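You operate a simulated robot arm through the tools that you are given. There is no shell and no other tool. Be economical: measure what you need, move in short steps, check, and stop when the job is done.

Carry out the task below with a simulated robot arm. There is one attempt and no reset: what you move stays moved.

## Task
Unload the tester and clamp in the bench card's joint.
Fine: let off to nought before the clamp opens; the blue joint held, so it goes in the green tray; seat the next joint and shut the clamp.

The check looks at the end state, three seconds after you hand in, the way a careful person would. Anything else that was tipped, shoved, dropped, spilled or broken makes it a failure.

## Robot
A 6-joint arm with a two-finger parallel gripper, fixed in place. Base frame: the origin is at the foot of the arm, x ahead of it, y to its left, z up; the work surface is at about z = 0. Lengths are in m, angles in rad, forces in N, time in s.
With the tool pointing down near the work surface it reaches from about 0.14 to 0.58 m from the base axis. Its first joint turns from -1.152 to 1.152 rad. Payload 2.1 kg.
The TCP is the grasp point between the finger pads, 0.03 m short of the fingertips. In the tool frame z runs along the fingers and y along their closing line. Largest opening 0.094 m; finger width 0.028, thickness 0.01; the body of the gripper, 0.05 by 0.096 m, starts 0.055 m behind the TCP.
Orientation is that of the tool frame in the base frame, as a unit quaternion [x, y, z, w]. With the fingers straight down and closing along the base's y, the tool's x points along the base's -x, its y along +y and its z along -z.

## Interface
- The arm moves only by the tool servo_tool. Its argument "motion" is a list of rows, each a list of 7 numbers: the shift along the tool's x, y, z in units of 500 mm (1.0 is 500 mm), then the turn, a rotation vector about the tool's x, y, z in units of 45 degrees (1.0 is 45 degrees), then the closure, from 0 (fully open) to 1 (shut). In form: [[x, y, z, ax, ay, az, gripper], ...]. A call has 1 to 10 rows; each row is the pose to reach, as a shift and turn from the pose commanded when the call began, along the tool's axes at that moment. A call with a number of a shift or a turn outside -1 to 1 is refused whole. Rows are played at 5 a second. More than 0.05 m and 0.15 rad between two rows, or a gripper value outside its range, and nothing of the call is played. A pose out of reach is approached as far as the arm can. The call stops where the force on the tool passes 90 N (or 10 N more than at its start, if that is more) or the arm is blocked; 0.2 s more then pass. The fingers move at their own pace (about 0.072 m/s each) and stop on an object; they squeeze with about 31 N. The grip force told is the motor's: it shows also when the fingers shut on nothing. Time passes only in rows, and 0.2 s behind the last, so rows that repeat a pose let the fingers close. It gives the time, the measured TCP pose, the force on the tool (base axes), the opening and the grip force at its end, in the units of the frame above (readings bear some noise).
- Cameras (640 x 400 px; columns grow to the right, rows downward): "scene" is fixed at [0.0541, -0.3694, 0.4827]; the picture's right is [0.78, -0.63, 0.00], its down [-0.36, -0.45, -0.82] and it looks along [0.51, 0.64, -0.58] (base axes); focal length 214 px, centre (320, 200). "wrist" rides on the gripper at [-0.037, 0, -0.058] in the tool frame; the picture's right is [0.00, -1.00, 0.00], its down [0.97, 0.00, -0.24] and it looks along [0.24, 0.00, 0.97] (tool axes); focal length 218 px, centre (320, 200).
- camera(camera): a new picture of that camera. It takes no simulated time.
- pixel_to_xyz(camera, pixels): for up to 12 pixels [column, row] of the newest picture of that camera ("zoom" is the newest enlarged one), the place [x, y, z] in the base frame of the surface seen there, good to about 0.002 m. It takes no simulated time.
- enlarge(camera, box): a new picture of the part [left, top, right, bottom] of that camera's present view, enlarged. It takes no simulated time.
- close_job(): hands the job in; it is judged then, once.

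Go step by step. Measure first, check grasps and placings, and put right what went wrong. The budget is 80 turns and 34 pictures, counting those below and the enlarged ones. Unless the task says otherwise, let go and move clear before handing in, and close with one line.

The tools are called after ">>>" as name(argument=value, ...) on one line, values as JSON. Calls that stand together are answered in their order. servo_tool: Moves the arm, as the interface text tells. Its arguments: {"type":"object","properties":{"motion":{"type":"array","items":{"type":"array","items":{"type":"number"}}}},"required":["motion"]} The other tools are called the same way: camera (camera) takes a picture; pixel_to_xyz (camera, pixels) gives the place of the surface under pixels of a picture; enlarge (camera, box) takes an enlarged picture of a part of a camera's view; close_job () hands the job in.

At the start:

```text
clock: 0.0
position: [0.2917, 0.1416, 0.4085]
orientation: [-0.001, 1.0, -0.001, 0.0]
wrist_force: [-0.5, -0.1, -0.5]
grip_width: 0.094
grip_force: 0.2
```

scene: 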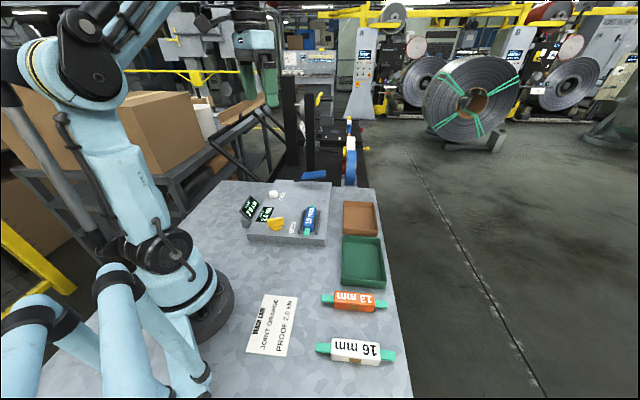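
wrist: 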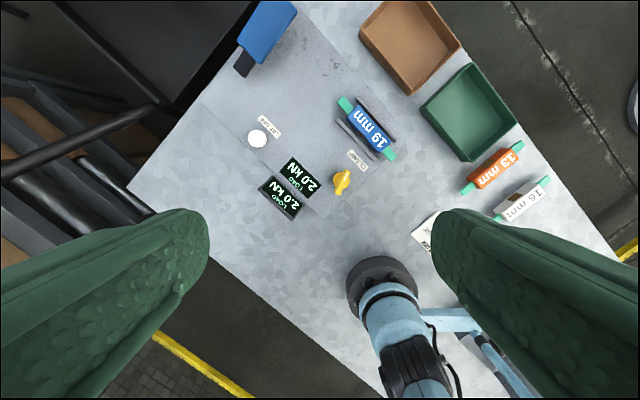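

The card at (272,325) seems to name the orange joint, and the tester shows 2.0 kN with the blue joint clamped. I'll enlarge both to read the controls.

>>> enlarge(camera="scene", box=[230, 170, 340, 250])

>>> enlarge(camera="scene", box=[240, 230, 410, 370])

>>> enlarge(camera="wrist", box=[220, 80, 420, 230])

```text
5.00 times, centred on (285, 210) of scene
```

zoom: 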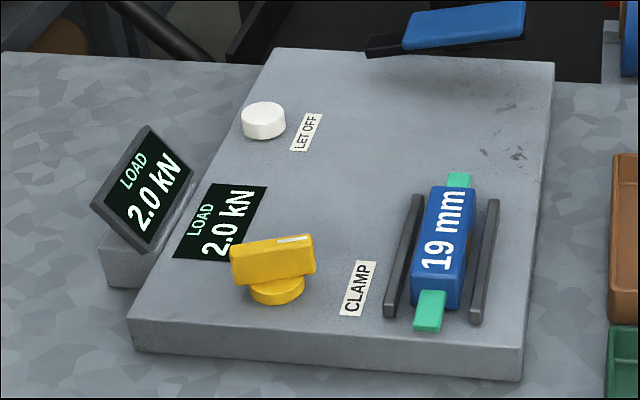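

```text
2.86 times, centred on (325, 300) of scene
```

zoom: 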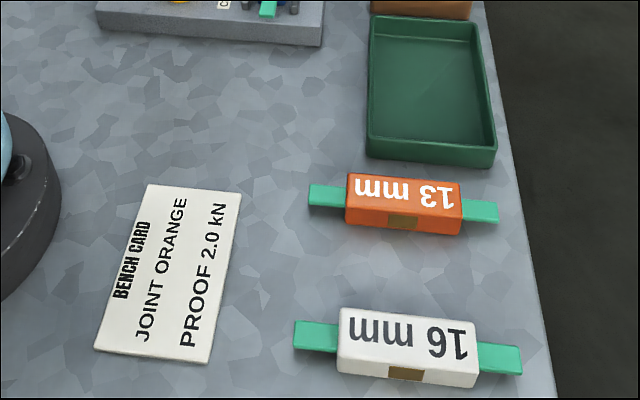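

```text
2.67 times, centred on (320, 155) of wrist
```

zoom: 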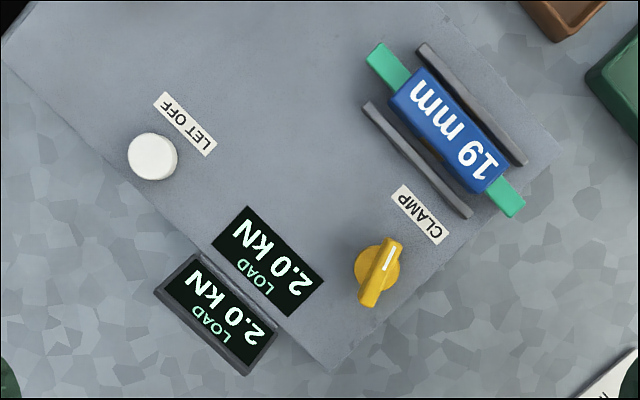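

The card reads "Joint orange". The white LET OFF button is at (258,138) and the yellow clamp knob at (341,182) in the wrist view. Next I'll measure the surfaces.

>>> pixel_to_xyz(camera="zoom", pixels=[[153, 155], [388, 255], [368, 300], [395, 240], [377, 270], [425, 110], [480, 165], [390, 65], [507, 200], [470, 105], [415, 160], [300, 180]])

>>> pixel_to_xyz(camera="wrist", pixels=[[493, 168], [467, 190], [518, 148], [468, 113], [430, 110], [468, 152], [508, 125], [470, 72], [265, 30], [522, 203], [408, 45], [365, 130]])

>>> pixel_to_xyz(camera="scene", pixels=[[273, 193], [327, 300], [346, 300], [355, 295], [369, 300], [382, 303], [315, 174], [355, 352], [342, 284], [384, 287], [346, 238], [378, 238]])

```text
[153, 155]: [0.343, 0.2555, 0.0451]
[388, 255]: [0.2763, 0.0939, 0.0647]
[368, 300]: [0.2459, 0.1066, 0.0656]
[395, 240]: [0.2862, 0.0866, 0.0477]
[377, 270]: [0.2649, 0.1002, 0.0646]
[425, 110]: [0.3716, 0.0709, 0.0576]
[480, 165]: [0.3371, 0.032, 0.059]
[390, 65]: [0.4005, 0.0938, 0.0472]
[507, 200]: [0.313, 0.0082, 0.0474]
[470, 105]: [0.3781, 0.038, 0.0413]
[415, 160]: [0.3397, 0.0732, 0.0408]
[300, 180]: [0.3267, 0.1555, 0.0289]
```

```text
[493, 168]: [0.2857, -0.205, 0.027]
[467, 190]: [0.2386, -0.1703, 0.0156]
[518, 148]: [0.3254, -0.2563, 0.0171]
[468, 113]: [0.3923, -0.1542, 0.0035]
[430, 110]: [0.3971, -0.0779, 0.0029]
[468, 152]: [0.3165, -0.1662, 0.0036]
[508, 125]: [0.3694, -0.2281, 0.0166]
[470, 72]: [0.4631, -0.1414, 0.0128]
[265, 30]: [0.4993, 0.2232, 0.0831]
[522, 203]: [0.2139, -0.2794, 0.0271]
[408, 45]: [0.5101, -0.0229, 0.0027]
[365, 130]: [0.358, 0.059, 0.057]
```

```text
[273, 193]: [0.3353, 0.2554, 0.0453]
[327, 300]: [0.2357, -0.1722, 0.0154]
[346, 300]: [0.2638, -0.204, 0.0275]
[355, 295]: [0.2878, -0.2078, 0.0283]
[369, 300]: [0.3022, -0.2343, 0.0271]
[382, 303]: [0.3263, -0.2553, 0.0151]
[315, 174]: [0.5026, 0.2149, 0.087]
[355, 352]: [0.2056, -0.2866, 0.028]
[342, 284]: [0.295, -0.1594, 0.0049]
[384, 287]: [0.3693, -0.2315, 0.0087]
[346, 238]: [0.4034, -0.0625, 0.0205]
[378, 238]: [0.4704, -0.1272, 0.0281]
```

The button is at about (0.339, 0.2555, 0.045). I'll close the fingers and move above it.

>>> servo_tool(motion=[[-0.0118, 0.0285, 0.072, 0, 0, 0, 1], [-0.0236, 0.057, 0.144, 0, 0, 0, 1], [-0.0355, 0.0855, 0.216, 0, 0, 0, 1], [-0.0473, 0.114, 0.288, 0, 0, 0, 1], [-0.0591, 0.1425, 0.36, 0, 0, 0, 1], [-0.071, 0.171, 0.432, 0, 0, 0, 1], [-0.0828, 0.1995, 0.504, 0, 0, 0, 1], [-0.0946, 0.228, 0.577, 0, 0, 0, 1]])

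```text
clock: 1.8
position: [0.3391, 0.2549, 0.119]
orientation: [0.0, 1.0, 0.0, 0.0]
wrist_force: [-0.1, -0.6, -0.1]
grip_width: 0.0
grip_force: 31.2
```

The fingers are over the button at z 0.119. I'll go down and press in small steps.

>>> servo_tool(motion=[[0, 0, 0.04, 0, 0, 0, 1], [0, 0, 0.078, 0, 0, 0, 1], [0, 0, 0.086, 0, 0, 0, 1], [0, 0, 0.09, 0, 0, 0, 1], [0, 0, 0.094, 0, 0, 0, 1], [0, 0, 0.097, 0, 0, 0, 1]])

>>> enlarge(camera="scene", box=[230, 170, 340, 250])

```text
clock: 3.2
position: [0.3395, 0.2544, 0.07]
orientation: [-0.001, 1.0, 0.0, 0.0]
wrist_force: [-0.8, -0.3, 3.1]
grip_width: 0.0
grip_force: 31.1
```

```text
5.00 times, centred on (285, 210) of scene
```

zoom: 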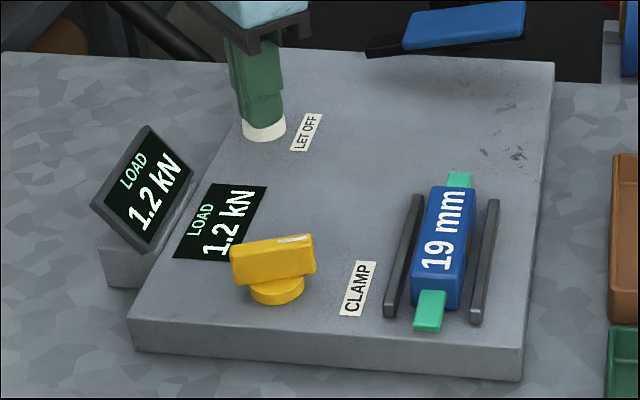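

The load reads 1.2 kN and is falling while I press. I'll hold the press.

>>> servo_tool(motion=[[0, 0, 0.001, 0, 0, 0, 1], [0, 0, 0.001, 0, 0, 0, 1], [0, 0, 0.001, 0, 0, 0, 1], [0, 0, 0.001, 0, 0, 0, 1], [0, 0, 0.001, 0, 0, 0, 1], [0, 0, 0.001, 0, 0, 0, 1], [0, 0, 0.001, 0, 0, 0, 1], [0, 0, 0.001, 0, 0, 0, 1], [0, 0, 0.001, 0, 0, 0, 1], [0, 0, 0.001, 0, 0, 0, 1]])

>>> enlarge(camera="scene", box=[230, 170, 340, 250])

```text
clock: 5.4
position: [0.3387, 0.2549, 0.0707]
orientation: [0.0, 1.0, 0.0, 0.0]
wrist_force: [1.4, -0.5, 4.1]
grip_width: 0.0
grip_force: 30.5
```

```text
5.00 times, centred on (285, 210) of scene
```

zoom: 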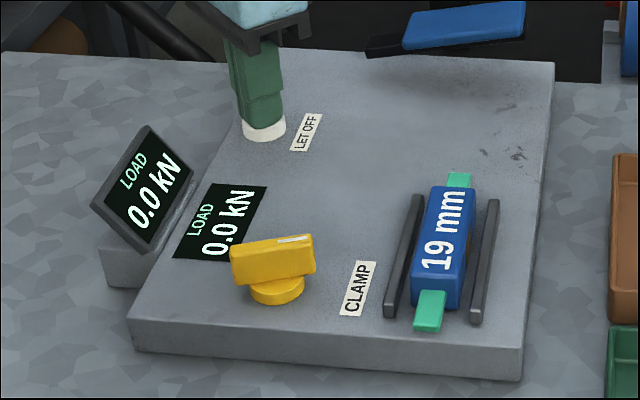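

The load is 0.0. I'll measure the knob bar and the display before I lift off.

>>> pixel_to_xyz(camera="zoom", pixels=[[235, 250], [310, 240], [240, 282], [313, 268], [276, 298], [273, 258], [150, 140], [190, 180], [100, 200], [296, 238], [405, 220], [488, 220]])

>>> servo_tool(motion=[[0, 0, -0.04, 0, 0, 0, 1], [0, 0, -0.12, 0, 0, 0, 1]])

```text
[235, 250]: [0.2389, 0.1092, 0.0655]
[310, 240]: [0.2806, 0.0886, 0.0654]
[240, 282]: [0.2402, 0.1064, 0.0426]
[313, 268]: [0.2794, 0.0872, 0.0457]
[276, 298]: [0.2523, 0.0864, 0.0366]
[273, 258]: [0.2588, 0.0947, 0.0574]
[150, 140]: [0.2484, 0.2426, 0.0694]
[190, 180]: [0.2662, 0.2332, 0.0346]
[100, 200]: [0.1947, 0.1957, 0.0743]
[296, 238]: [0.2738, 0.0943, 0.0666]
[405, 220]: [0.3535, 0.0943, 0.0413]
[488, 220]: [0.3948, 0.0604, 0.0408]
```

```text
clock: 6.0
position: [0.3389, 0.2552, 0.1295]
orientation: [-0.001, 1.0, 0.001, 0.0]
wrist_force: [-0.6, -0.3, -0.2]
grip_width: 0.0
grip_force: 30.7
```

The bar lies at about -24° and is centred near (0.261, 0.100), z 0.044–0.066. I'll move above it with the wrist turned to match and the fingers half open.

>>> servo_tool(motion=[[0.031, -0.062, -0.02, 0, 0, 0.104, 0.5], [0.062, -0.124, -0.02, 0, 0, 0.208, 0.5], [0.094, -0.186, -0.02, 0, 0, 0.312, 0.5], [0.125, -0.248, -0.02, 0, 0, 0.416, 0.5], [0.156, -0.31, -0.02, 0, 0, 0.53, 0.5]])

>>> camera(camera="wrist")

```text
clock: 7.2
position: [0.2611, 0.0983, 0.14]
orientation: [0.207, 0.978, 0.0, 0.0]
wrist_force: [-0.1, -0.8, 0.5]
grip_width: 0.0471
grip_force: 0.0
```

```text
26 pictures are left
```

wrist: 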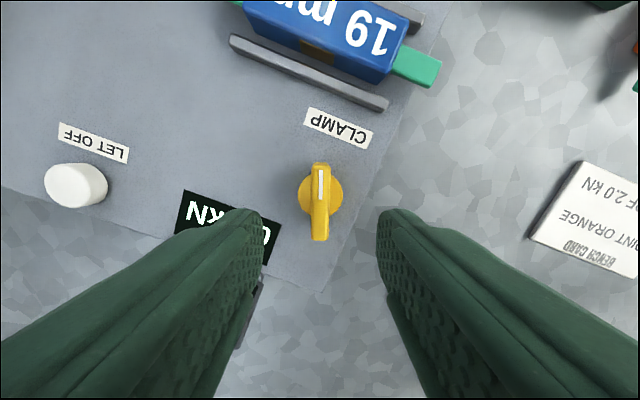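

The bar at (320,200) is vertical between the fingers, and blue has a brown patch on this side too. I'll go down and grip the bar.

>>> servo_tool(motion=[[0, 0, 0.07, 0, 0, 0, 0.5], [0, 0, 0.124, 0, 0, 0, 0.5], [0, 0, 0.124, 0, 0, 0, 1], [0, 0, 0.124, 0, 0, 0, 1], [0, 0, 0.124, 0, 0, 0, 1]])

```text
clock: 8.4
position: [0.2594, 0.0996, 0.0781]
orientation: [0.206, 0.979, 0.002, 0.0]
wrist_force: [10.2, 19.9, -29.8]
grip_width: 0.0117
grip_force: 44.6
```

The bar is gripped at 11.7 mm. I'll try a small anticlockwise turn first (seen from above), then look.

>>> servo_tool(motion=[[0, 0, 0, 0, 0, -0.12, 1], [0, 0, 0, 0, 0, -0.24, 1], [0, 0, 0, 0, 0, -0.4, 1]])

>>> enlarge(camera="scene", box=[230, 170, 340, 250])

```text
clock: 9.2
position: [0.2602, 0.0996, 0.0782]
orientation: [0.05, 0.999, -0.001, -0.002]
wrist_force: [-10.2, 5.7, -22.1]
grip_width: 0.0121
grip_force: 44.9
```

```text
5.00 times, centred on (285, 210) of scene
```

zoom: 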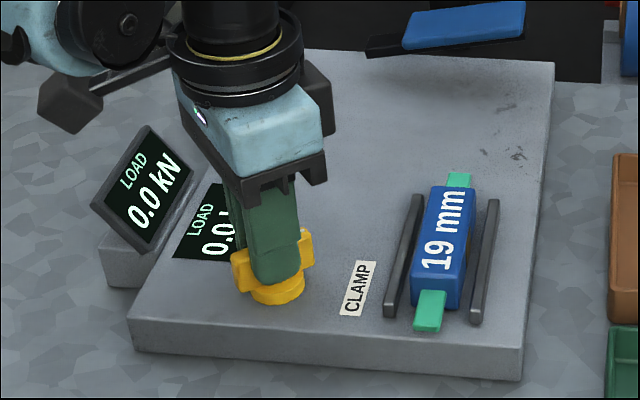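

The bar turned with the fingers and the load is still 0.0. I'll keep turning the same way.

>>> servo_tool(motion=[[0, 0, 0, 0, 0, -0.14, 1], [0, 0, 0, 0, 0, -0.28, 1], [0, 0, 0, 0, 0, -0.42, 1], [0, 0, 0, 0, 0, -0.56, 1], [0, 0, 0, 0, 0, -0.7, 1], [0, 0, 0, 0, 0, -0.84, 1], [0, 0, 0, 0, 0, -0.98, 1]])

>>> enlarge(camera="scene", box=[230, 170, 340, 250])

```text
clock: 10.8
position: [0.2607, 0.099, 0.078]
orientation: [-0.328, 0.945, -0.005, -0.003]
wrist_force: [-10.5, -33.3, -16.8]
grip_width: 0.0117
grip_force: 44.5
```

```text
5.00 times, centred on (285, 210) of scene
```

zoom: 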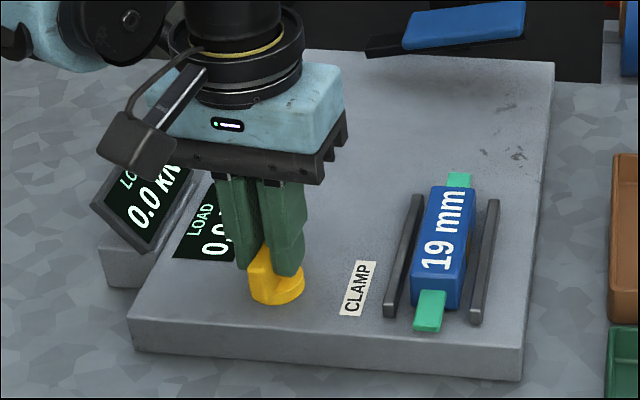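

The bar is now near +38° and the rails look unchanged. I'll continue toward a full quarter turn.

>>> servo_tool(motion=[[0, 0, 0, 0, 0, -0.14, 1], [0, 0, 0, 0, 0, -0.28, 1], [0, 0, 0, 0, 0, -0.42, 1], [0, 0, 0, 0, 0, -0.56, 1], [0, 0, 0, 0, 0, -0.64, 1], [0, 0, 0, 0, 0, -0.64, 1]])

>>> enlarge(camera="scene", box=[230, 170, 340, 250])

```text
clock: 12.2
position: [0.2626, 0.1001, 0.0785]
orientation: [-0.552, 0.834, -0.003, 0.002]
wrist_force: [12.9, -16.3, 18.8]
grip_width: 0.0222
grip_force: 45.3
```

```text
5.00 times, centred on (285, 210) of scene
```

zoom: 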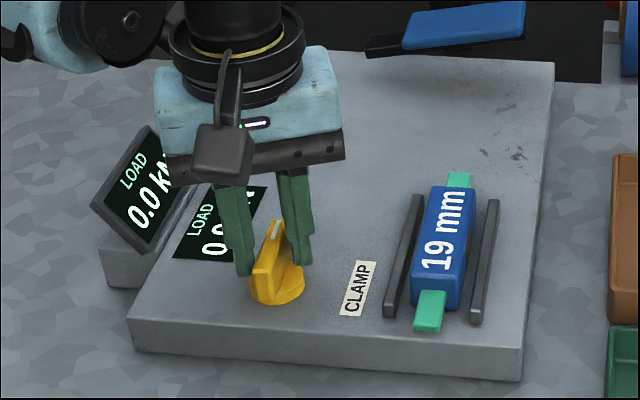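

The grip width jumped to 22 mm, so the bar reached a stop near +45° and the fingers rode on it. I'll release and look from above.

>>> servo_tool(motion=[[0, 0, 0, 0, 0, 0, 0.4], [0, 0, 0, 0, 0, 0, 0.4], [0, 0, 0, 0, 0, 0, 0.4], [0, 0, -0.06, 0, 0, 0, 0.4], [0, 0, -0.14, 0, 0, 0, 0.4], [0, 0, -0.22, 0, 0, 0, 0.4]])

>>> camera(camera="wrist")

>>> enlarge(camera="scene", box=[230, 170, 340, 250])

```text
clock: 13.6
position: [0.2608, 0.1016, 0.1887]
orientation: [-0.553, 0.833, 0.0, 0.001]
wrist_force: [0.2, -0.2, -0.1]
grip_width: 0.0565
grip_force: 0.1
```

```text
22 pictures are left
```

wrist: 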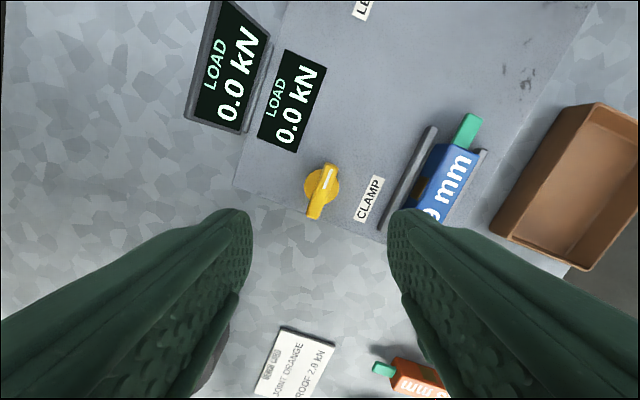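

```text
5.00 times, centred on (285, 210) of scene
```

zoom: 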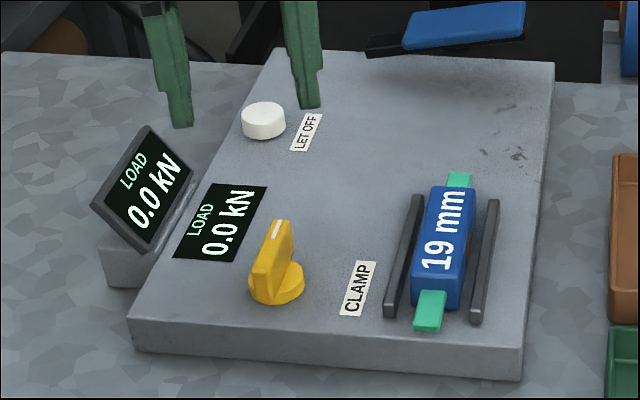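

The knob now points along the rails, parallel to the joint. I'll measure the blue joint precisely for the grasp.

>>> pixel_to_xyz(camera="zoom", pixels=[[434, 190], [474, 190], [414, 268], [461, 270], [445, 230], [460, 176], [430, 322], [417, 198], [391, 300], [495, 204], [478, 310], [400, 270]])

```text
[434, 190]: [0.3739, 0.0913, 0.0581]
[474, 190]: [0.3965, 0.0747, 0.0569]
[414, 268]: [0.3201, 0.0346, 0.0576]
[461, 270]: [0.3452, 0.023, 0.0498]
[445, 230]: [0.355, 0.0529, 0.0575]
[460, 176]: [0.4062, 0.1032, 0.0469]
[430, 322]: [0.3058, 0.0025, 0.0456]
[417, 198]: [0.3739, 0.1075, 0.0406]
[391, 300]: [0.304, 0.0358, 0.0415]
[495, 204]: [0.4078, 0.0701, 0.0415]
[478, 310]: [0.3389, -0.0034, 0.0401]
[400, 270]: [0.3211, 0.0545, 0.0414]
```

The blue joint's axis is about 46°, centred at (0.3565, 0.0525), top z 0.058, with rail tops at 0.041. I'll move over it with the fingers closing across the body.

>>> servo_tool(motion=[[0.004, -0.054, 0.02, 0, 0, 0.12, 0.4], [0.008, -0.107, 0.04, 0, 0, 0.24, 0.4], [0.012, -0.161, 0.07, 0, 0, 0.36, 0.4], [0.0156, -0.2146, 0.0974, 0, 0, 0.475, 0.4]])

>>> camera(camera="wrist")

>>> enlarge(camera="scene", box=[320, 190, 410, 310])

```text
clock: 14.6
position: [0.3556, 0.0519, 0.1407]
orientation: [-0.388, 0.922, 0.0, 0.0]
wrist_force: [-0.2, 0.5, -0.8]
grip_width: 0.0564
grip_force: 0.1
```

```text
20 pictures are left
```

wrist: 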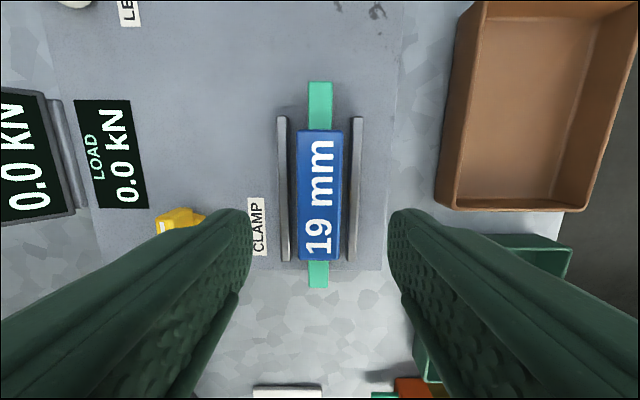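

```text
3.33 times, centred on (365, 250) of scene
```

zoom: 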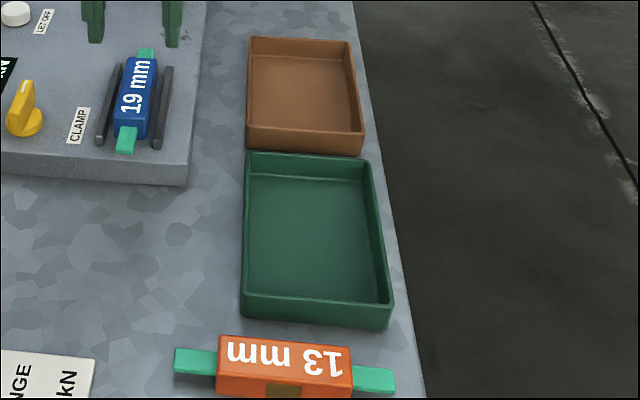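

The joint is centred between the fingers and aligned (column 319). I'll measure the tray and descend to grip.

>>> pixel_to_xyz(camera="zoom", pixels=[[247, 155], [366, 158], [243, 297], [390, 308], [262, 175], [362, 182], [252, 292], [378, 300], [310, 235], [255, 180], [372, 240], [246, 225]])

>>> servo_tool(motion=[[0, 0, 0.07, 0, 0, 0, 0.4], [0, 0, 0.134, 0, 0, 0, 0.4], [0, 0, 0.134, 0, 0, 0, 0.9], [0, 0, 0.134, 0, 0, 0, 1], [0, 0, 0.134, 0, 0, 0, 1]])

```text
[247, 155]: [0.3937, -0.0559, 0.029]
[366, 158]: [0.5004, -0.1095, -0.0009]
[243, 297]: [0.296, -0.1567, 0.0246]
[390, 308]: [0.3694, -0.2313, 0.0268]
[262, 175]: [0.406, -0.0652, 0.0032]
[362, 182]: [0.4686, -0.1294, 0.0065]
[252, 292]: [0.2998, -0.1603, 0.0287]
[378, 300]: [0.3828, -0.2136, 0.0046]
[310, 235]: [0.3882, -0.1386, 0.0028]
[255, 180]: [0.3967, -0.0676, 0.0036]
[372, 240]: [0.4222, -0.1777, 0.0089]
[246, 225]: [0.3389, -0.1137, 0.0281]
```

```text
clock: 15.8
position: [0.3571, 0.0503, 0.0731]
orientation: [-0.388, 0.922, 0.0, 0.0]
wrist_force: [0.2, -0.5, 0.6]
grip_width: 0.0293
grip_force: 31.3
```

Blue is gripped at 29 mm. The tray interior is about 0.135 × 0.099 m, centred at (0.382, -0.1435), and the joint is about 0.142 m long, so I'll lay it diagonally. First a gentle test lift.

>>> servo_tool(motion=[[0, 0, -0.01, 0, 0, 0, 1], [0, 0, -0.02, 0, 0, 0, 1], [0, 0, -0.03, 0, 0, 0, 1]])

>>> enlarge(camera="scene", box=[230, 170, 340, 250])

```text
clock: 16.6
position: [0.3569, 0.0507, 0.088]
orientation: [-0.388, 0.922, 0.0, 0.0]
wrist_force: [0.9, 0.4, -1.3]
grip_width: 0.0292
grip_force: 30.7
```

```text
5.00 times, centred on (285, 210) of scene
```

zoom: 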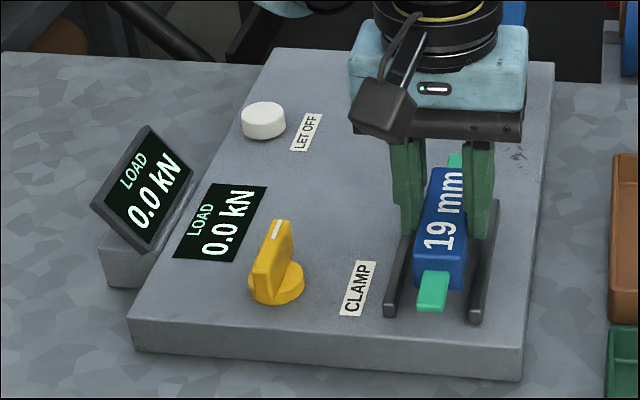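

Blue lifts free with only -1.3 N of wrist force. I'll carry it up and over to the green tray, turning to the diagonal.

>>> servo_tool(motion=[[0, 0, -0.08, 0, 0, 0, 1], [0.0485, -0.0614, -0.12, 0, 0, 0.147, 1], [0.097, -0.1228, -0.124, 0, 0, 0.294, 1], [0.1454, -0.1842, -0.124, 0, 0, 0.44, 1], [0.194, -0.2456, -0.124, 0, 0, 0.587, 1], [0.2424, -0.307, -0.124, 0, 0, 0.733, 1], [0.2424, -0.307, -0.06, 0, 0, 0.733, 1]])

>>> camera(camera="wrist")

```text
clock: 18.2
position: [0.3788, -0.142, 0.1185]
orientation: [-0.111, 0.994, -0.001, 0.0]
wrist_force: [-0.6, 0.3, -1.5]
grip_width: 0.0293
grip_force: 31.1
```

```text
17 pictures are left
```

wrist: 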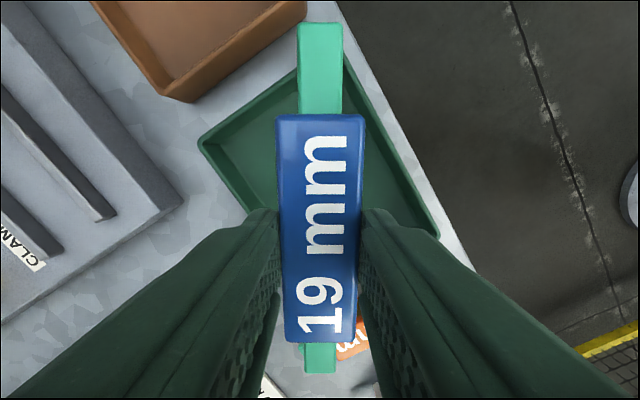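

The joint is above the tray. I'll measure its ends against the tray corners.

>>> pixel_to_xyz(camera="wrist", pixels=[[320, 27], [320, 370], [278, 118], [364, 120], [286, 340], [357, 343], [200, 143], [438, 235], [340, 55], [298, 75]])

```text
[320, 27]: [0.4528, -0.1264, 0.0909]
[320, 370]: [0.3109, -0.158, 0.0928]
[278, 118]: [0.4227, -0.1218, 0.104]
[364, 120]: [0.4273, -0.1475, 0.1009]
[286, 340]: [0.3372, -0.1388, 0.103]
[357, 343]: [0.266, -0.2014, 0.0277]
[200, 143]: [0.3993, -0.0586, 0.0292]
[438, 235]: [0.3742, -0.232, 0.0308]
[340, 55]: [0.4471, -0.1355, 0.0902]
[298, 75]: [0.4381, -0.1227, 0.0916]
```

The joint midpoint is (0.382, -0.142) and the tray centre is about (0.384, -0.1445). I'll lower to just above the rim, let it settle, and re-measure.

>>> servo_tool(motion=[[0, -0.002, 0.04, 0, 0, 0, 1], [0, -0.002, 0.066, 0, 0, 0, 1], [0, -0.002, 0.066, 0, 0, 0, 1], [0, -0.002, 0.066, 0, 0, 0, 1]])

>>> camera(camera="wrist")

>>> pixel_to_xyz(camera="wrist", pixels=[[320, 27], [320, 368], [286, 338], [322, 200]])

```text
clock: 19.2
position: [0.3809, -0.1417, 0.0849]
orientation: [-0.111, 0.994, 0.001, 0.0]
wrist_force: [0.8, 0.2, -1.9]
grip_width: 0.0295
grip_force: 31.3
```

```text
16 pictures are left
```

wrist: 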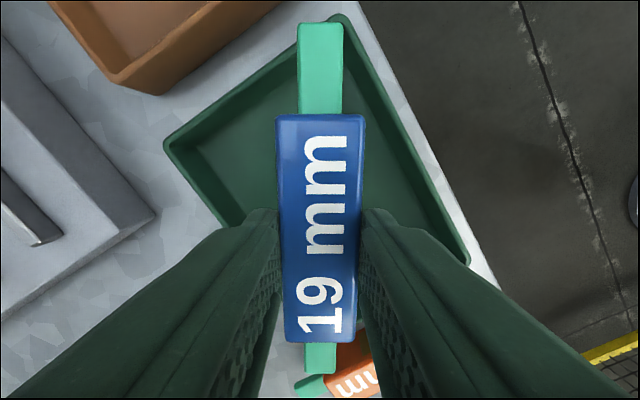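

```text
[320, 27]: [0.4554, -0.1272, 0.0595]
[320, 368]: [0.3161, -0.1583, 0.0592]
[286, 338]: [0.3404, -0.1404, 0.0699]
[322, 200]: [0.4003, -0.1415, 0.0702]
```

Next I'll measure the tray's rim corners in this view.

>>> pixel_to_xyz(camera="wrist", pixels=[[170, 143], [340, 18], [464, 260], [192, 150], [350, 60], [447, 248], [330, 372], [312, 380], [305, 376]])

```text
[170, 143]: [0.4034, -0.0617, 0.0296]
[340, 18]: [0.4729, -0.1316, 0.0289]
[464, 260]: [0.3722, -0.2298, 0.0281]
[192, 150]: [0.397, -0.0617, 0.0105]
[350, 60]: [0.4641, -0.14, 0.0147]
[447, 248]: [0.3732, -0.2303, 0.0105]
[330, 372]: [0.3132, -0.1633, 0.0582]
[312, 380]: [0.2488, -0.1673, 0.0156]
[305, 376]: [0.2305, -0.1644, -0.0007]
```

The centre offset is small, about 3 mm in y. I'll correct it, ease the angle by 1.7°, and lower into the tray.

>>> servo_tool(motion=[[-0.001, -0.0055, 0, 0, 0, -0.038, 1], [-0.001, -0.0055, 0.02, 0, 0, -0.038, 1], [-0.001, -0.0055, 0.04, 0, 0, -0.038, 1], [-0.001, -0.0055, 0.055, 0, 0, -0.038, 1], [-0.001, -0.0055, 0.066, 0, 0, -0.038, 1], [-0.001, -0.0055, 0.07, 0, 0, -0.038, 1]])

>>> enlarge(camera="scene", box=[320, 190, 410, 310])

```text
clock: 20.6
position: [0.3825, -0.1462, 0.0492]
orientation: [-0.125, 0.992, 0.0, 0.0]
wrist_force: [0.3, -0.1, -1.0]
grip_width: 0.0293
grip_force: 31.1
```

```text
3.33 times, centred on (365, 250) of scene
```

zoom: 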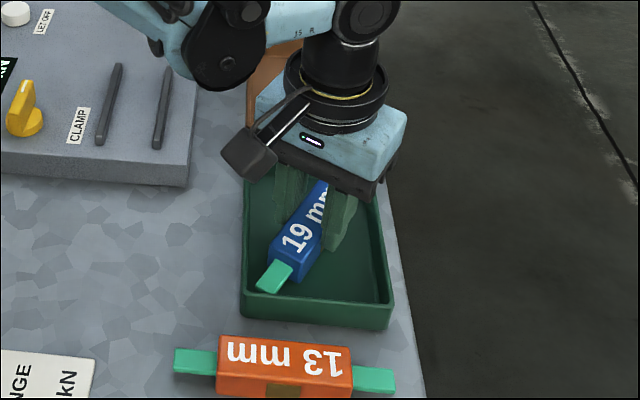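

The joint sits inside the rim with no contact force yet. I'll lower the last few millimetres.

>>> servo_tool(motion=[[0, 0, 0.003, 0, 0, 0, 1], [0, 0, 0.006, 0, 0, 0, 1], [0, 0, 0.008, 0, 0, 0, 1]])

```text
clock: 21.4
position: [0.3826, -0.1462, 0.0472]
orientation: [-0.126, 0.992, 0.0, -0.001]
wrist_force: [1.5, 0.1, 23.4]
grip_width: 0.0289
grip_force: 30.9
```

Contact at 23 N. I'll ease up, release and lift.

>>> servo_tool(motion=[[0, 0, -0.003, 0, 0, 0, 1], [0, 0, -0.003, 0, 0, 0, 0.5], [0, 0, -0.003, 0, 0, 0, 0.5], [0, 0, -0.04, 0, 0, 0, 0.5], [0, 0, -0.12, 0, 0, 0, 0.5], [0, 0, -0.2, 0, 0, 0, 0.5]])

>>> enlarge(camera="scene", box=[300, 220, 410, 320])

```text
clock: 22.8
position: [0.3816, -0.1452, 0.1478]
orientation: [-0.126, 0.992, 0.0, 0.0]
wrist_force: [0.6, -0.2, -0.8]
grip_width: 0.0468
grip_force: 0.1
```

```text
4.00 times, centred on (355, 270) of scene
```

zoom: 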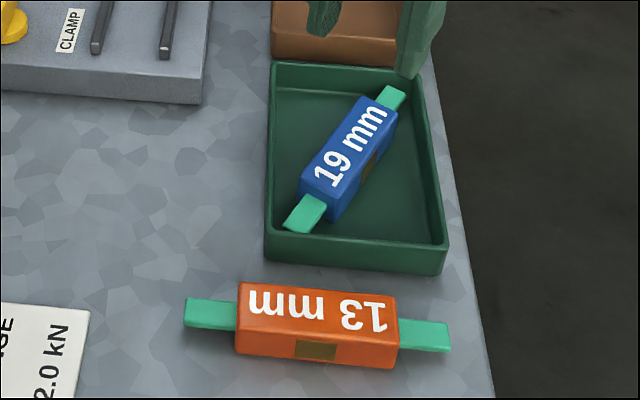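

Blue lies flat in the green tray. Next I'll measure orange in this zoom.

>>> pixel_to_xyz(camera="zoom", pixels=[[240, 286], [394, 300], [238, 328], [394, 346], [187, 312], [448, 336], [318, 318], [191, 318], [445, 345]])

```text
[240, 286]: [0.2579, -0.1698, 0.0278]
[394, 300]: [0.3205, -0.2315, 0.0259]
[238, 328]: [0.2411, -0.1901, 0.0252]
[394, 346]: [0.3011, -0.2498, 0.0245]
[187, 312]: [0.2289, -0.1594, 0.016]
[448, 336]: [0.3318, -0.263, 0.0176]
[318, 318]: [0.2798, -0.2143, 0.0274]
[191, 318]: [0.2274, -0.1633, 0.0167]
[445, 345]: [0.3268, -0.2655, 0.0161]
```

Orange is centred at (0.280, -0.211) with its axis at -44.7°. I'll move above it, turning in two calls.

>>> servo_tool(motion=[[0.0383, -0.0128, 0, 0, 0, 0.16, 0.5], [0.0765, -0.0255, 0, 0, 0, 0.32, 0.5], [0.1148, -0.0383, 0, 0, 0, 0.48, 0.5], [0.153, -0.051, 0, 0, 0, 0.64, 0.5], [0.1913, -0.0638, 0, 0, 0, 0.8, 0.5], [0.2296, -0.0766, 0, 0, 0, 0.96, 0.5]])

>>> servo_tool(motion=[[0, 0, 0, 0, 0, 0.12, 0.5], [0, 0, 0, 0, 0, 0.24, 0.5], [0, 0, 0, 0, 0, 0.356, 0.5], [0, 0, 0, 0, 0, 0.356, 0.5]])

>>> camera(camera="wrist")

```text
clock: 24.2
position: [0.28, -0.2112, 0.1464]
orientation: [0.25, 0.968, 0.0, 0.001]
wrist_force: [-0.5, -0.2, -0.7]
grip_width: 0.047
grip_force: 0.1
```

```text
clock: 25.2
position: [0.2814, -0.2118, 0.1474]
orientation: [0.381, 0.925, 0.0, 0.0]
wrist_force: [-0.3, 0.7, 0.2]
grip_width: 0.0469
grip_force: 0.1
```

```text
13 pictures are left
```

wrist: 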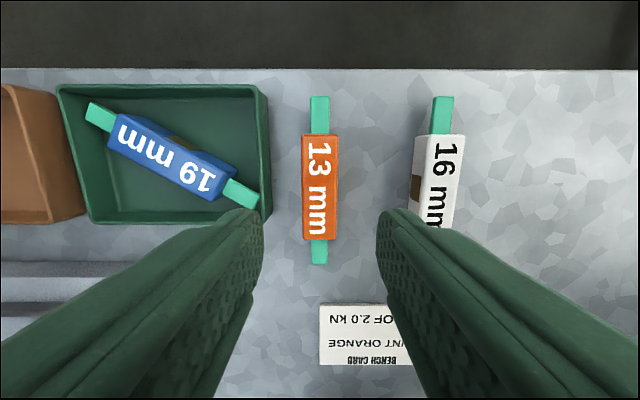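

Orange is vertical at column 320, between the fingers. I'll check the mid-point along its axis.

>>> pixel_to_xyz(camera="wrist", pixels=[[319, 99], [319, 261], [320, 137], [319, 238], [304, 190], [336, 190], [249, 204], [92, 108]])

```text
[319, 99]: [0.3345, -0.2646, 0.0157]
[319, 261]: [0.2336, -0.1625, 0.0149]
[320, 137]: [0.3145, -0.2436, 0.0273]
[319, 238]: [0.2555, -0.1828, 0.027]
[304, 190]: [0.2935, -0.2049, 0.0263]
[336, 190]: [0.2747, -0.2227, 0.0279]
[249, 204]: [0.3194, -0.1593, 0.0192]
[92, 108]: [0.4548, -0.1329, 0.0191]
```

The joint centre is (0.2845, -0.2135), so I need a 3.5 mm shift along its axis. Then I'll go down and grip.

>>> servo_tool(motion=[[-0.007, 0, 0.08, 0, 0, 0, 0.5], [-0.007, 0, 0.15, 0, 0, 0, 0.5], [-0.007, 0, 0.19, 0, 0, 0, 0.5], [-0.007, 0, 0.206, 0, 0, 0, 0.5], [-0.007, 0, 0.206, 0, 0, 0, 1], [-0.007, 0, 0.206, 0, 0, 0, 1], [-0.007, 0, 0.206, 0, 0, 0, 1]])

```text
clock: 26.8
position: [0.2829, -0.2136, 0.0412]
orientation: [0.381, 0.924, 0.0, 0.001]
wrist_force: [-0.2, 0.4, 0.0]
grip_width: 0.0292
grip_force: 31.1
```

The grip is at z 0.041, slightly deep for clearing the rails. I'll regrip 3 mm higher, then lift.

>>> servo_tool(motion=[[0, 0, 0, 0, 0, 0, 0.55], [0, 0, -0.006, 0, 0, 0, 0.55], [0, 0, -0.006, 0, 0, 0, 1], [0, 0, -0.006, 0, 0, 0, 1], [0, 0, -0.006, 0, 0, 0, 1]])

>>> servo_tool(motion=[[0, 0, -0.04, 0, 0, 0, 1], [0, 0, -0.12, 0, 0, 0, 1], [0, 0, -0.22, 0, 0, 0, 1]])

```text
clock: 28.0
position: [0.2826, -0.2148, 0.0456]
orientation: [0.381, 0.925, 0.001, 0.0]
wrist_force: [-0.1, -0.6, -0.1]
grip_width: 0.0291
grip_force: 31.0
```

```text
clock: 28.8
position: [0.2836, -0.2163, 0.1558]
orientation: [0.381, 0.924, -0.001, 0.0]
wrist_force: [0.2, -0.1, -1.0]
grip_width: 0.0291
grip_force: 30.9
```

Orange is held. I'll carry it toward the clamp while turning 90°, in two calls.

>>> servo_tool(motion=[[0.0137, 0.0242, 0, 0, 0, -0.1, 1], [0.0274, 0.0483, 0, 0, 0, -0.2, 1], [0.0411, 0.0725, 0, 0, 0, -0.3, 1], [0.0548, 0.0966, 0, 0, 0, -0.4, 1], [0.0685, 0.1208, 0, 0, 0, -0.5, 1], [0.0822, 0.145, 0, 0, 0, -0.6, 1], [0.0959, 0.1691, 0, 0, 0, -0.7, 1], [0.1096, 0.1933, 0, 0, 0, -0.8, 1], [0.1233, 0.2174, 0, 0, 0, -0.9, 1], [0.137, 0.2416, 0, 0, 0, -1, 1]])

>>> servo_tool(motion=[[-0.0073, 0.027, 0, 0, 0, -0.1, 1], [-0.0146, 0.0539, 0, 0, 0, -0.2, 1], [-0.0219, 0.0809, 0, 0, 0, -0.3, 1], [-0.0292, 0.1078, 0, 0, 0, -0.4, 1], [-0.0365, 0.1348, 0, 0, 0, -0.5, 1], [-0.0438, 0.1618, 0, 0, 0, -0.6, 1], [-0.0511, 0.1887, 0, 0, 0, -0.7, 1], [-0.0584, 0.2157, 0, 0, 0, -0.8, 1], [-0.0657, 0.2426, 0, 0, 0, -0.9, 1], [-0.073, 0.2696, 0, 0, 0, -1, 1]])

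>>> camera(camera="wrist")

```text
clock: 31.0
position: [0.321, -0.0805, 0.1556]
orientation: [-0.003, 1.0, 0.001, 0.0]
wrist_force: [0.2, 0.7, -0.5]
grip_width: 0.0293
grip_force: 31.0
```

```text
clock: 33.2
position: [0.3566, 0.0542, 0.1558]
orientation: [-0.385, 0.923, 0.0, 0.0]
wrist_force: [-0.1, -0.4, -1.6]
grip_width: 0.0291
grip_force: 31.2
```

```text
12 pictures are left
```

wrist: 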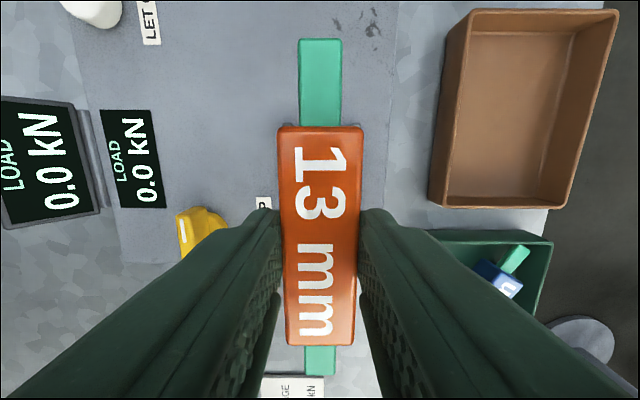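

Orange is above the clamp. I'll measure its ends to centre it like blue was (ends at about (0.4062, 0.1032) and (0.3058, 0.0025)).

>>> pixel_to_xyz(camera="wrist", pixels=[[320, 42], [320, 370], [320, 135], [320, 340]])

>>> enlarge(camera="scene", box=[260, 160, 350, 250])

```text
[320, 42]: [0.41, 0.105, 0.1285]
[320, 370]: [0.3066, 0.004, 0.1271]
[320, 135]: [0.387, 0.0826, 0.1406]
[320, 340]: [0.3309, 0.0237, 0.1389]
```

```text
4.44 times, centred on (305, 205) of scene
```

zoom: 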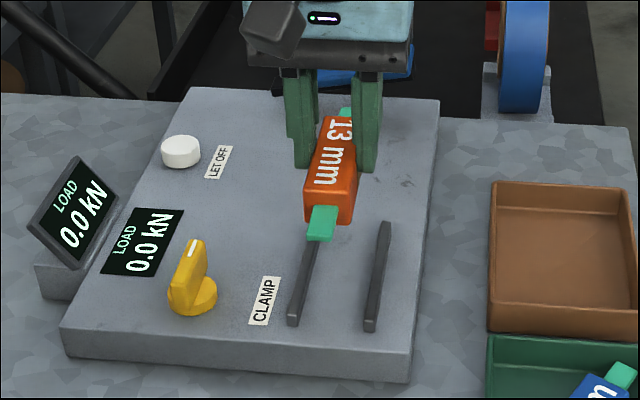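

The midpoint is within 2.5 mm of the clamp's centre. I'll correct that and lower to just above the seat.

>>> servo_tool(motion=[[0.005, 0, 0, 0, 0, -0.015, 1], [0.005, 0, 0.06, 0, 0, -0.015, 1], [0.005, 0, 0.11, 0, 0, -0.015, 1], [0.005, 0, 0.14, 0, 0, -0.015, 1], [0.005, 0, 0.152, 0, 0, -0.015, 1], [0.005, 0, 0.152, 0, 0, -0.015, 1]])

>>> enlarge(camera="scene", box=[260, 160, 350, 250])

```text
clock: 34.6
position: [0.3549, 0.0543, 0.0803]
orientation: [-0.39, 0.921, 0.0, 0.001]
wrist_force: [0.6, -0.1, -1.5]
grip_width: 0.0291
grip_force: 30.8
```

```text
4.44 times, centred on (305, 205) of scene
```

zoom: 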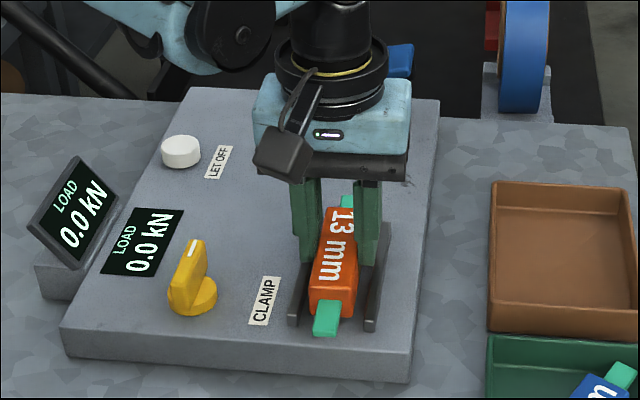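

Orange sits between the rails. I'll nudge it about 1 mm right and lower to contact.

>>> servo_tool(motion=[[0, -0.0024, 0.004, 0, 0, 0, 1], [0, -0.0024, 0.008, 0, 0, 0, 1], [0, -0.0024, 0.01, 0, 0, 0, 1], [0, -0.0024, 0.012, 0, 0, 0, 1]])

```text
clock: 35.6
position: [0.3552, 0.0522, 0.0742]
orientation: [-0.389, 0.921, 0.0, 0.0]
wrist_force: [-1.6, 1.6, 23.4]
grip_width: 0.0292
grip_force: 31.4
```

Seat contact at 23 N and z 0.074. I'll ease up, release, lift and look.

>>> servo_tool(motion=[[0, 0, -0.0015, 0, 0, 0, 1], [0, 0, -0.0015, 0, 0, 0, 0.5], [0, 0, -0.0015, 0, 0, 0, 0.5], [0, 0, -0.03, 0, 0, 0, 0.5], [0, 0, -0.1, 0, 0, 0, 0.5], [0, 0, -0.18, 0, 0, 0, 0.5]])

>>> camera(camera="wrist")

>>> enlarge(camera="scene", box=[230, 170, 340, 250])

>>> pixel_to_xyz(camera="zoom", pixels=[[434, 190], [474, 190], [414, 268], [445, 230], [460, 176], [430, 322], [278, 228], [262, 270], [272, 245], [290, 225], [268, 285]])

```text
clock: 37.0
position: [0.3556, 0.0505, 0.1643]
orientation: [-0.391, 0.921, -0.001, 0.0]
wrist_force: [0.0, 0.8, -0.6]
grip_width: 0.047
grip_force: 0.0
```

```text
9 pictures are left
```

wrist: 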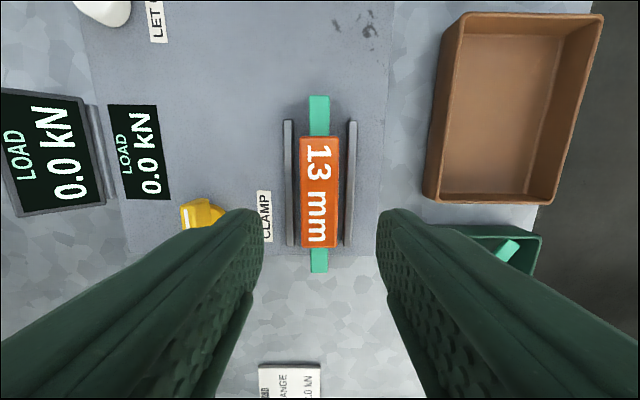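

```text
5.00 times, centred on (285, 210) of scene
```

zoom: 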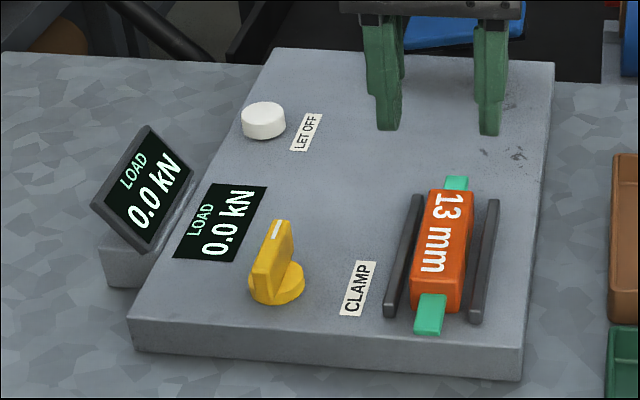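

```text
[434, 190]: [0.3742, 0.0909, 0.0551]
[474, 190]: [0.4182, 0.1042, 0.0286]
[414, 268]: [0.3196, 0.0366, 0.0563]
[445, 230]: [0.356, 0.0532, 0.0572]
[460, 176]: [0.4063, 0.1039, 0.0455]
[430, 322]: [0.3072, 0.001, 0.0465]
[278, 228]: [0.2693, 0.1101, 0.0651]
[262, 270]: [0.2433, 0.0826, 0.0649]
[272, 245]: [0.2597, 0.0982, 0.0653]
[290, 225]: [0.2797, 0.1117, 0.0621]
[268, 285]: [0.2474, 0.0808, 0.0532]
```

Orange is seated with a level top, but it sits about 3–4 mm nearer than blue did (tab end at row 176 against 172 in the zoom). I'll regrip and shift it back.

>>> servo_tool(motion=[[0, 0, 0.08, 0, 0, 0, 0.5], [0, 0, 0.15, 0, 0, 0, 0.5], [0, 0, 0.178, 0, 0, 0, 0.5], [0, 0, 0.178, 0, 0, 0, 1], [0, 0, 0.178, 0, 0, 0, 1], [0, 0, 0.17, 0, 0, 0, 1], [-0.0066, 0, 0.17, 0, 0, 0, 1], [-0.0066, 0, 0.177, 0, 0, 0, 1], [-0.0066, 0, 0.18, 0, 0, 0, 1]])

```text
clock: 39.0
position: [0.3576, 0.0553, 0.0749]
orientation: [-0.39, 0.921, 0.001, 0.0]
wrist_force: [0.5, -0.4, -0.7]
grip_width: 0.0291
grip_force: 31.2
```

>>> servo_tool(motion=[[0, 0, 0.002, 0, 0, 0, 1], [0, 0, 0.003, 0, 0, 0, 1], [0, 0, 0.003, 0, 0, 0, 1]])

```text
clock: 39.8
position: [0.3568, 0.0563, 0.0721]
orientation: [-0.39, 0.921, 0.0, 0.0]
wrist_force: [-2.3, 4.1, 23.6]
grip_width: 0.0292
grip_force: 31.3
```

Seated again at 24 N. I'll release and lift clear.

>>> servo_tool(motion=[[0, 0, -0.002, 0, 0, 0, 1], [0, 0, -0.002, 0, 0, 0, 0.5], [0, 0, -0.002, 0, 0, 0, 0.5], [0, 0, -0.03, 0, 0, 0, 0.5], [0, 0, -0.1, 0, 0, 0, 0.5], [0, 0, -0.18, 0, 0, 0, 0.5]])

>>> enlarge(camera="scene", box=[230, 170, 340, 250])

```text
clock: 41.2
position: [0.3561, 0.0556, 0.1634]
orientation: [-0.389, 0.921, 0.0, 0.0]
wrist_force: [0.2, -0.3, -0.7]
grip_width: 0.047
grip_force: 0.1
```

```text
5.00 times, centred on (285, 210) of scene
```

zoom: 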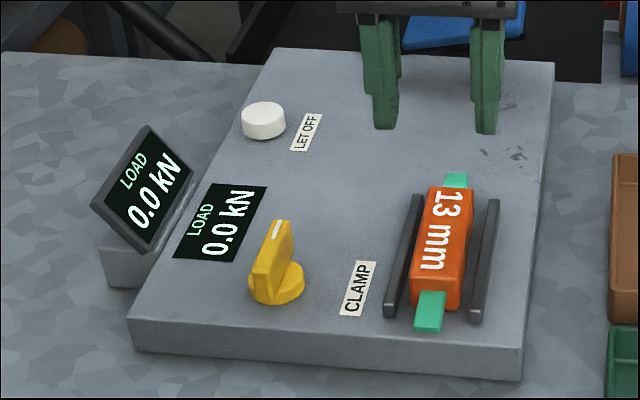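

Orange now matches blue's place. Next is the knob: the bar lies at about 46° and is centred at (0.261, 0.0995). I'll move above it.

>>> servo_tool(motion=[[0.0233, 0.0662, 0, 0, 0, 0, 0.5], [0.0466, 0.1324, 0.03, 0, 0, 0, 0.5], [0.0698, 0.1986, 0.066, 0, 0, -0.01, 0.5], [0.0698, 0.1986, 0.066, 0, 0, -0.01, 0.5]])

>>> camera(camera="wrist")

```text
clock: 42.2
position: [0.2596, 0.098, 0.1279]
orientation: [-0.393, 0.919, -0.001, -0.001]
wrist_force: [-0.2, 0.6, 0.2]
grip_width: 0.047
grip_force: 0.1
```

```text
6 pictures are left
```

wrist: 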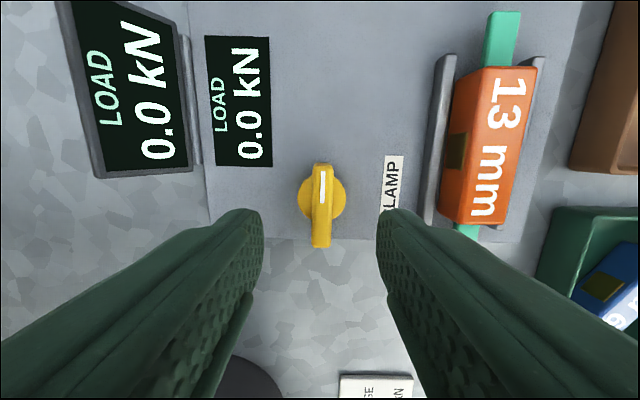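

The bar is centred and vertical at (322,200). I'll go down to z 0.078 and grip.

>>> servo_tool(motion=[[0, 0, 0.06, 0, 0, 0, 0.5], [0, 0, 0.101, 0, 0, 0, 0.5], [0, 0, 0.101, 0, 0, 0, 1], [0, 0, 0.101, 0, 0, 0, 1], [0, 0, 0.101, 0, 0, 0, 1]])

```text
clock: 43.4
position: [0.2612, 0.0989, 0.0785]
orientation: [-0.393, 0.92, 0.001, 0.0]
wrist_force: [3.0, 0.2, -16.2]
grip_width: 0.0115
grip_force: 44.8
```

Gripped at 11.5 mm. I'll turn it back clockwise.

>>> servo_tool(motion=[[0, 0, 0, 0, 0, 0.14, 1], [0, 0, 0, 0, 0, 0.28, 1], [0, 0, 0, 0, 0, 0.42, 1], [0, 0, 0, 0, 0, 0.56, 1], [0, 0, 0, 0, 0, 0.7, 1], [0, 0, 0, 0, 0, 0.84, 1], [0, 0, 0, 0, 0, 0.98, 1]])

>>> servo_tool(motion=[[0, 0, 0, 0, 0, 0.14, 1], [0, 0, 0, 0, 0, 0.28, 1], [0, 0, 0, 0, 0, 0.42, 1], [0, 0, 0, 0, 0, 0.56, 1], [0, 0, 0, 0, 0, 0.58, 1]])

```text
clock: 45.0
position: [0.2614, 0.0986, 0.078]
orientation: [-0.019, 1.0, 0.001, -0.002]
wrist_force: [-26.0, 7.8, -14.4]
grip_width: 0.0117
grip_force: 45.1
```

```text
clock: 46.2
position: [0.2624, 0.0996, 0.0784]
orientation: [0.207, 0.978, 0.001, -0.001]
wrist_force: [-20.4, 14.9, -15.7]
grip_width: 0.0117
grip_force: 45.2
```

The bar is back at its starting angle of -24°. I'll nudge slightly further to find the shut stop.

>>> servo_tool(motion=[[0, 0, 0, 0, 0, 0.06, 1], [0, 0, 0, 0, 0, 0.12, 1], [0, 0, 0, 0, 0, 0.12, 1]])

>>> enlarge(camera="scene", box=[230, 170, 340, 250])

```text
clock: 47.0
position: [0.2626, 0.0989, 0.0786]
orientation: [0.252, 0.968, 0.002, -0.003]
wrist_force: [-19.2, 14.6, 2.1]
grip_width: 0.0127
grip_force: 44.9
```

```text
5.00 times, centred on (285, 210) of scene
```

zoom: 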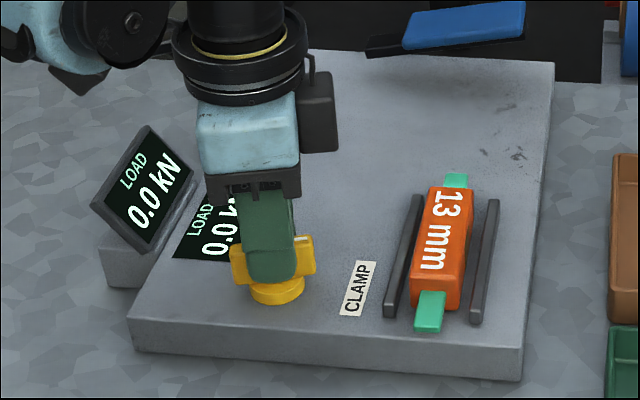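

The grip width rose to 12.7 mm, so the knob is against its shut stop, the same place as at the start. I'll release straight up and check.

>>> servo_tool(motion=[[0, 0, 0, 0, 0, -0.08, 1], [0, 0, 0, 0, 0, -0.08, 0.5], [0, 0, 0, 0, 0, -0.08, 0.5], [0, 0, 0, 0, 0, -0.08, 0.5], [0, 0, -0.08, 0, 0, -0.08, 0.5], [0, 0, -0.17, 0, 0, -0.08, 0.5], [0, 0, -0.26, 0, 0, -0.08, 0.5], [0, 0, -0.35, 0, 0, -0.08, 0.5]])

>>> enlarge(camera="scene", box=[230, 170, 340, 250])

>>> camera(camera="scene")

```text
clock: 48.8
position: [0.2601, 0.0988, 0.2533]
orientation: [0.223, 0.975, 0.0, 0.0]
wrist_force: [-0.1, -0.3, -0.4]
grip_width: 0.0472
grip_force: 0.0
```

```text
5.00 times, centred on (285, 210) of scene
```

zoom: 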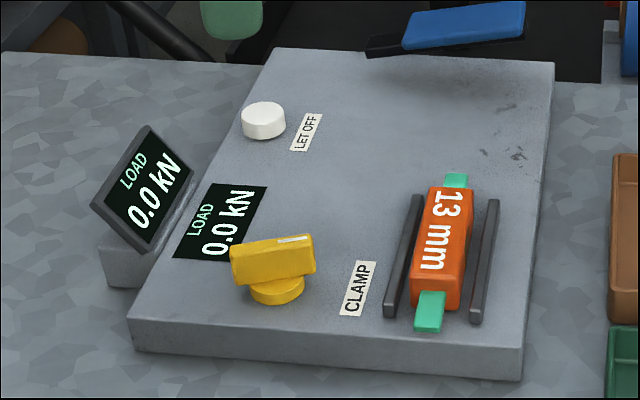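

```text
3 pictures are left
```

scene: 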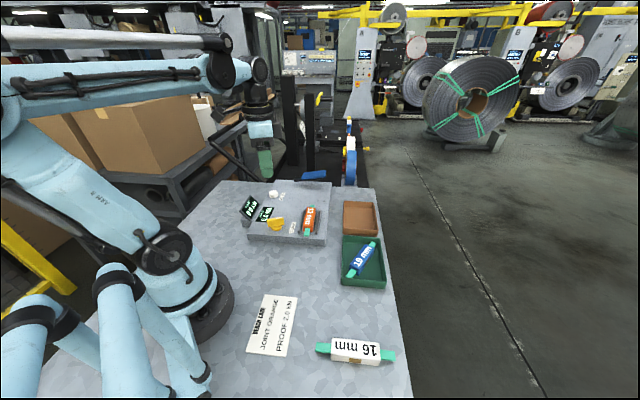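

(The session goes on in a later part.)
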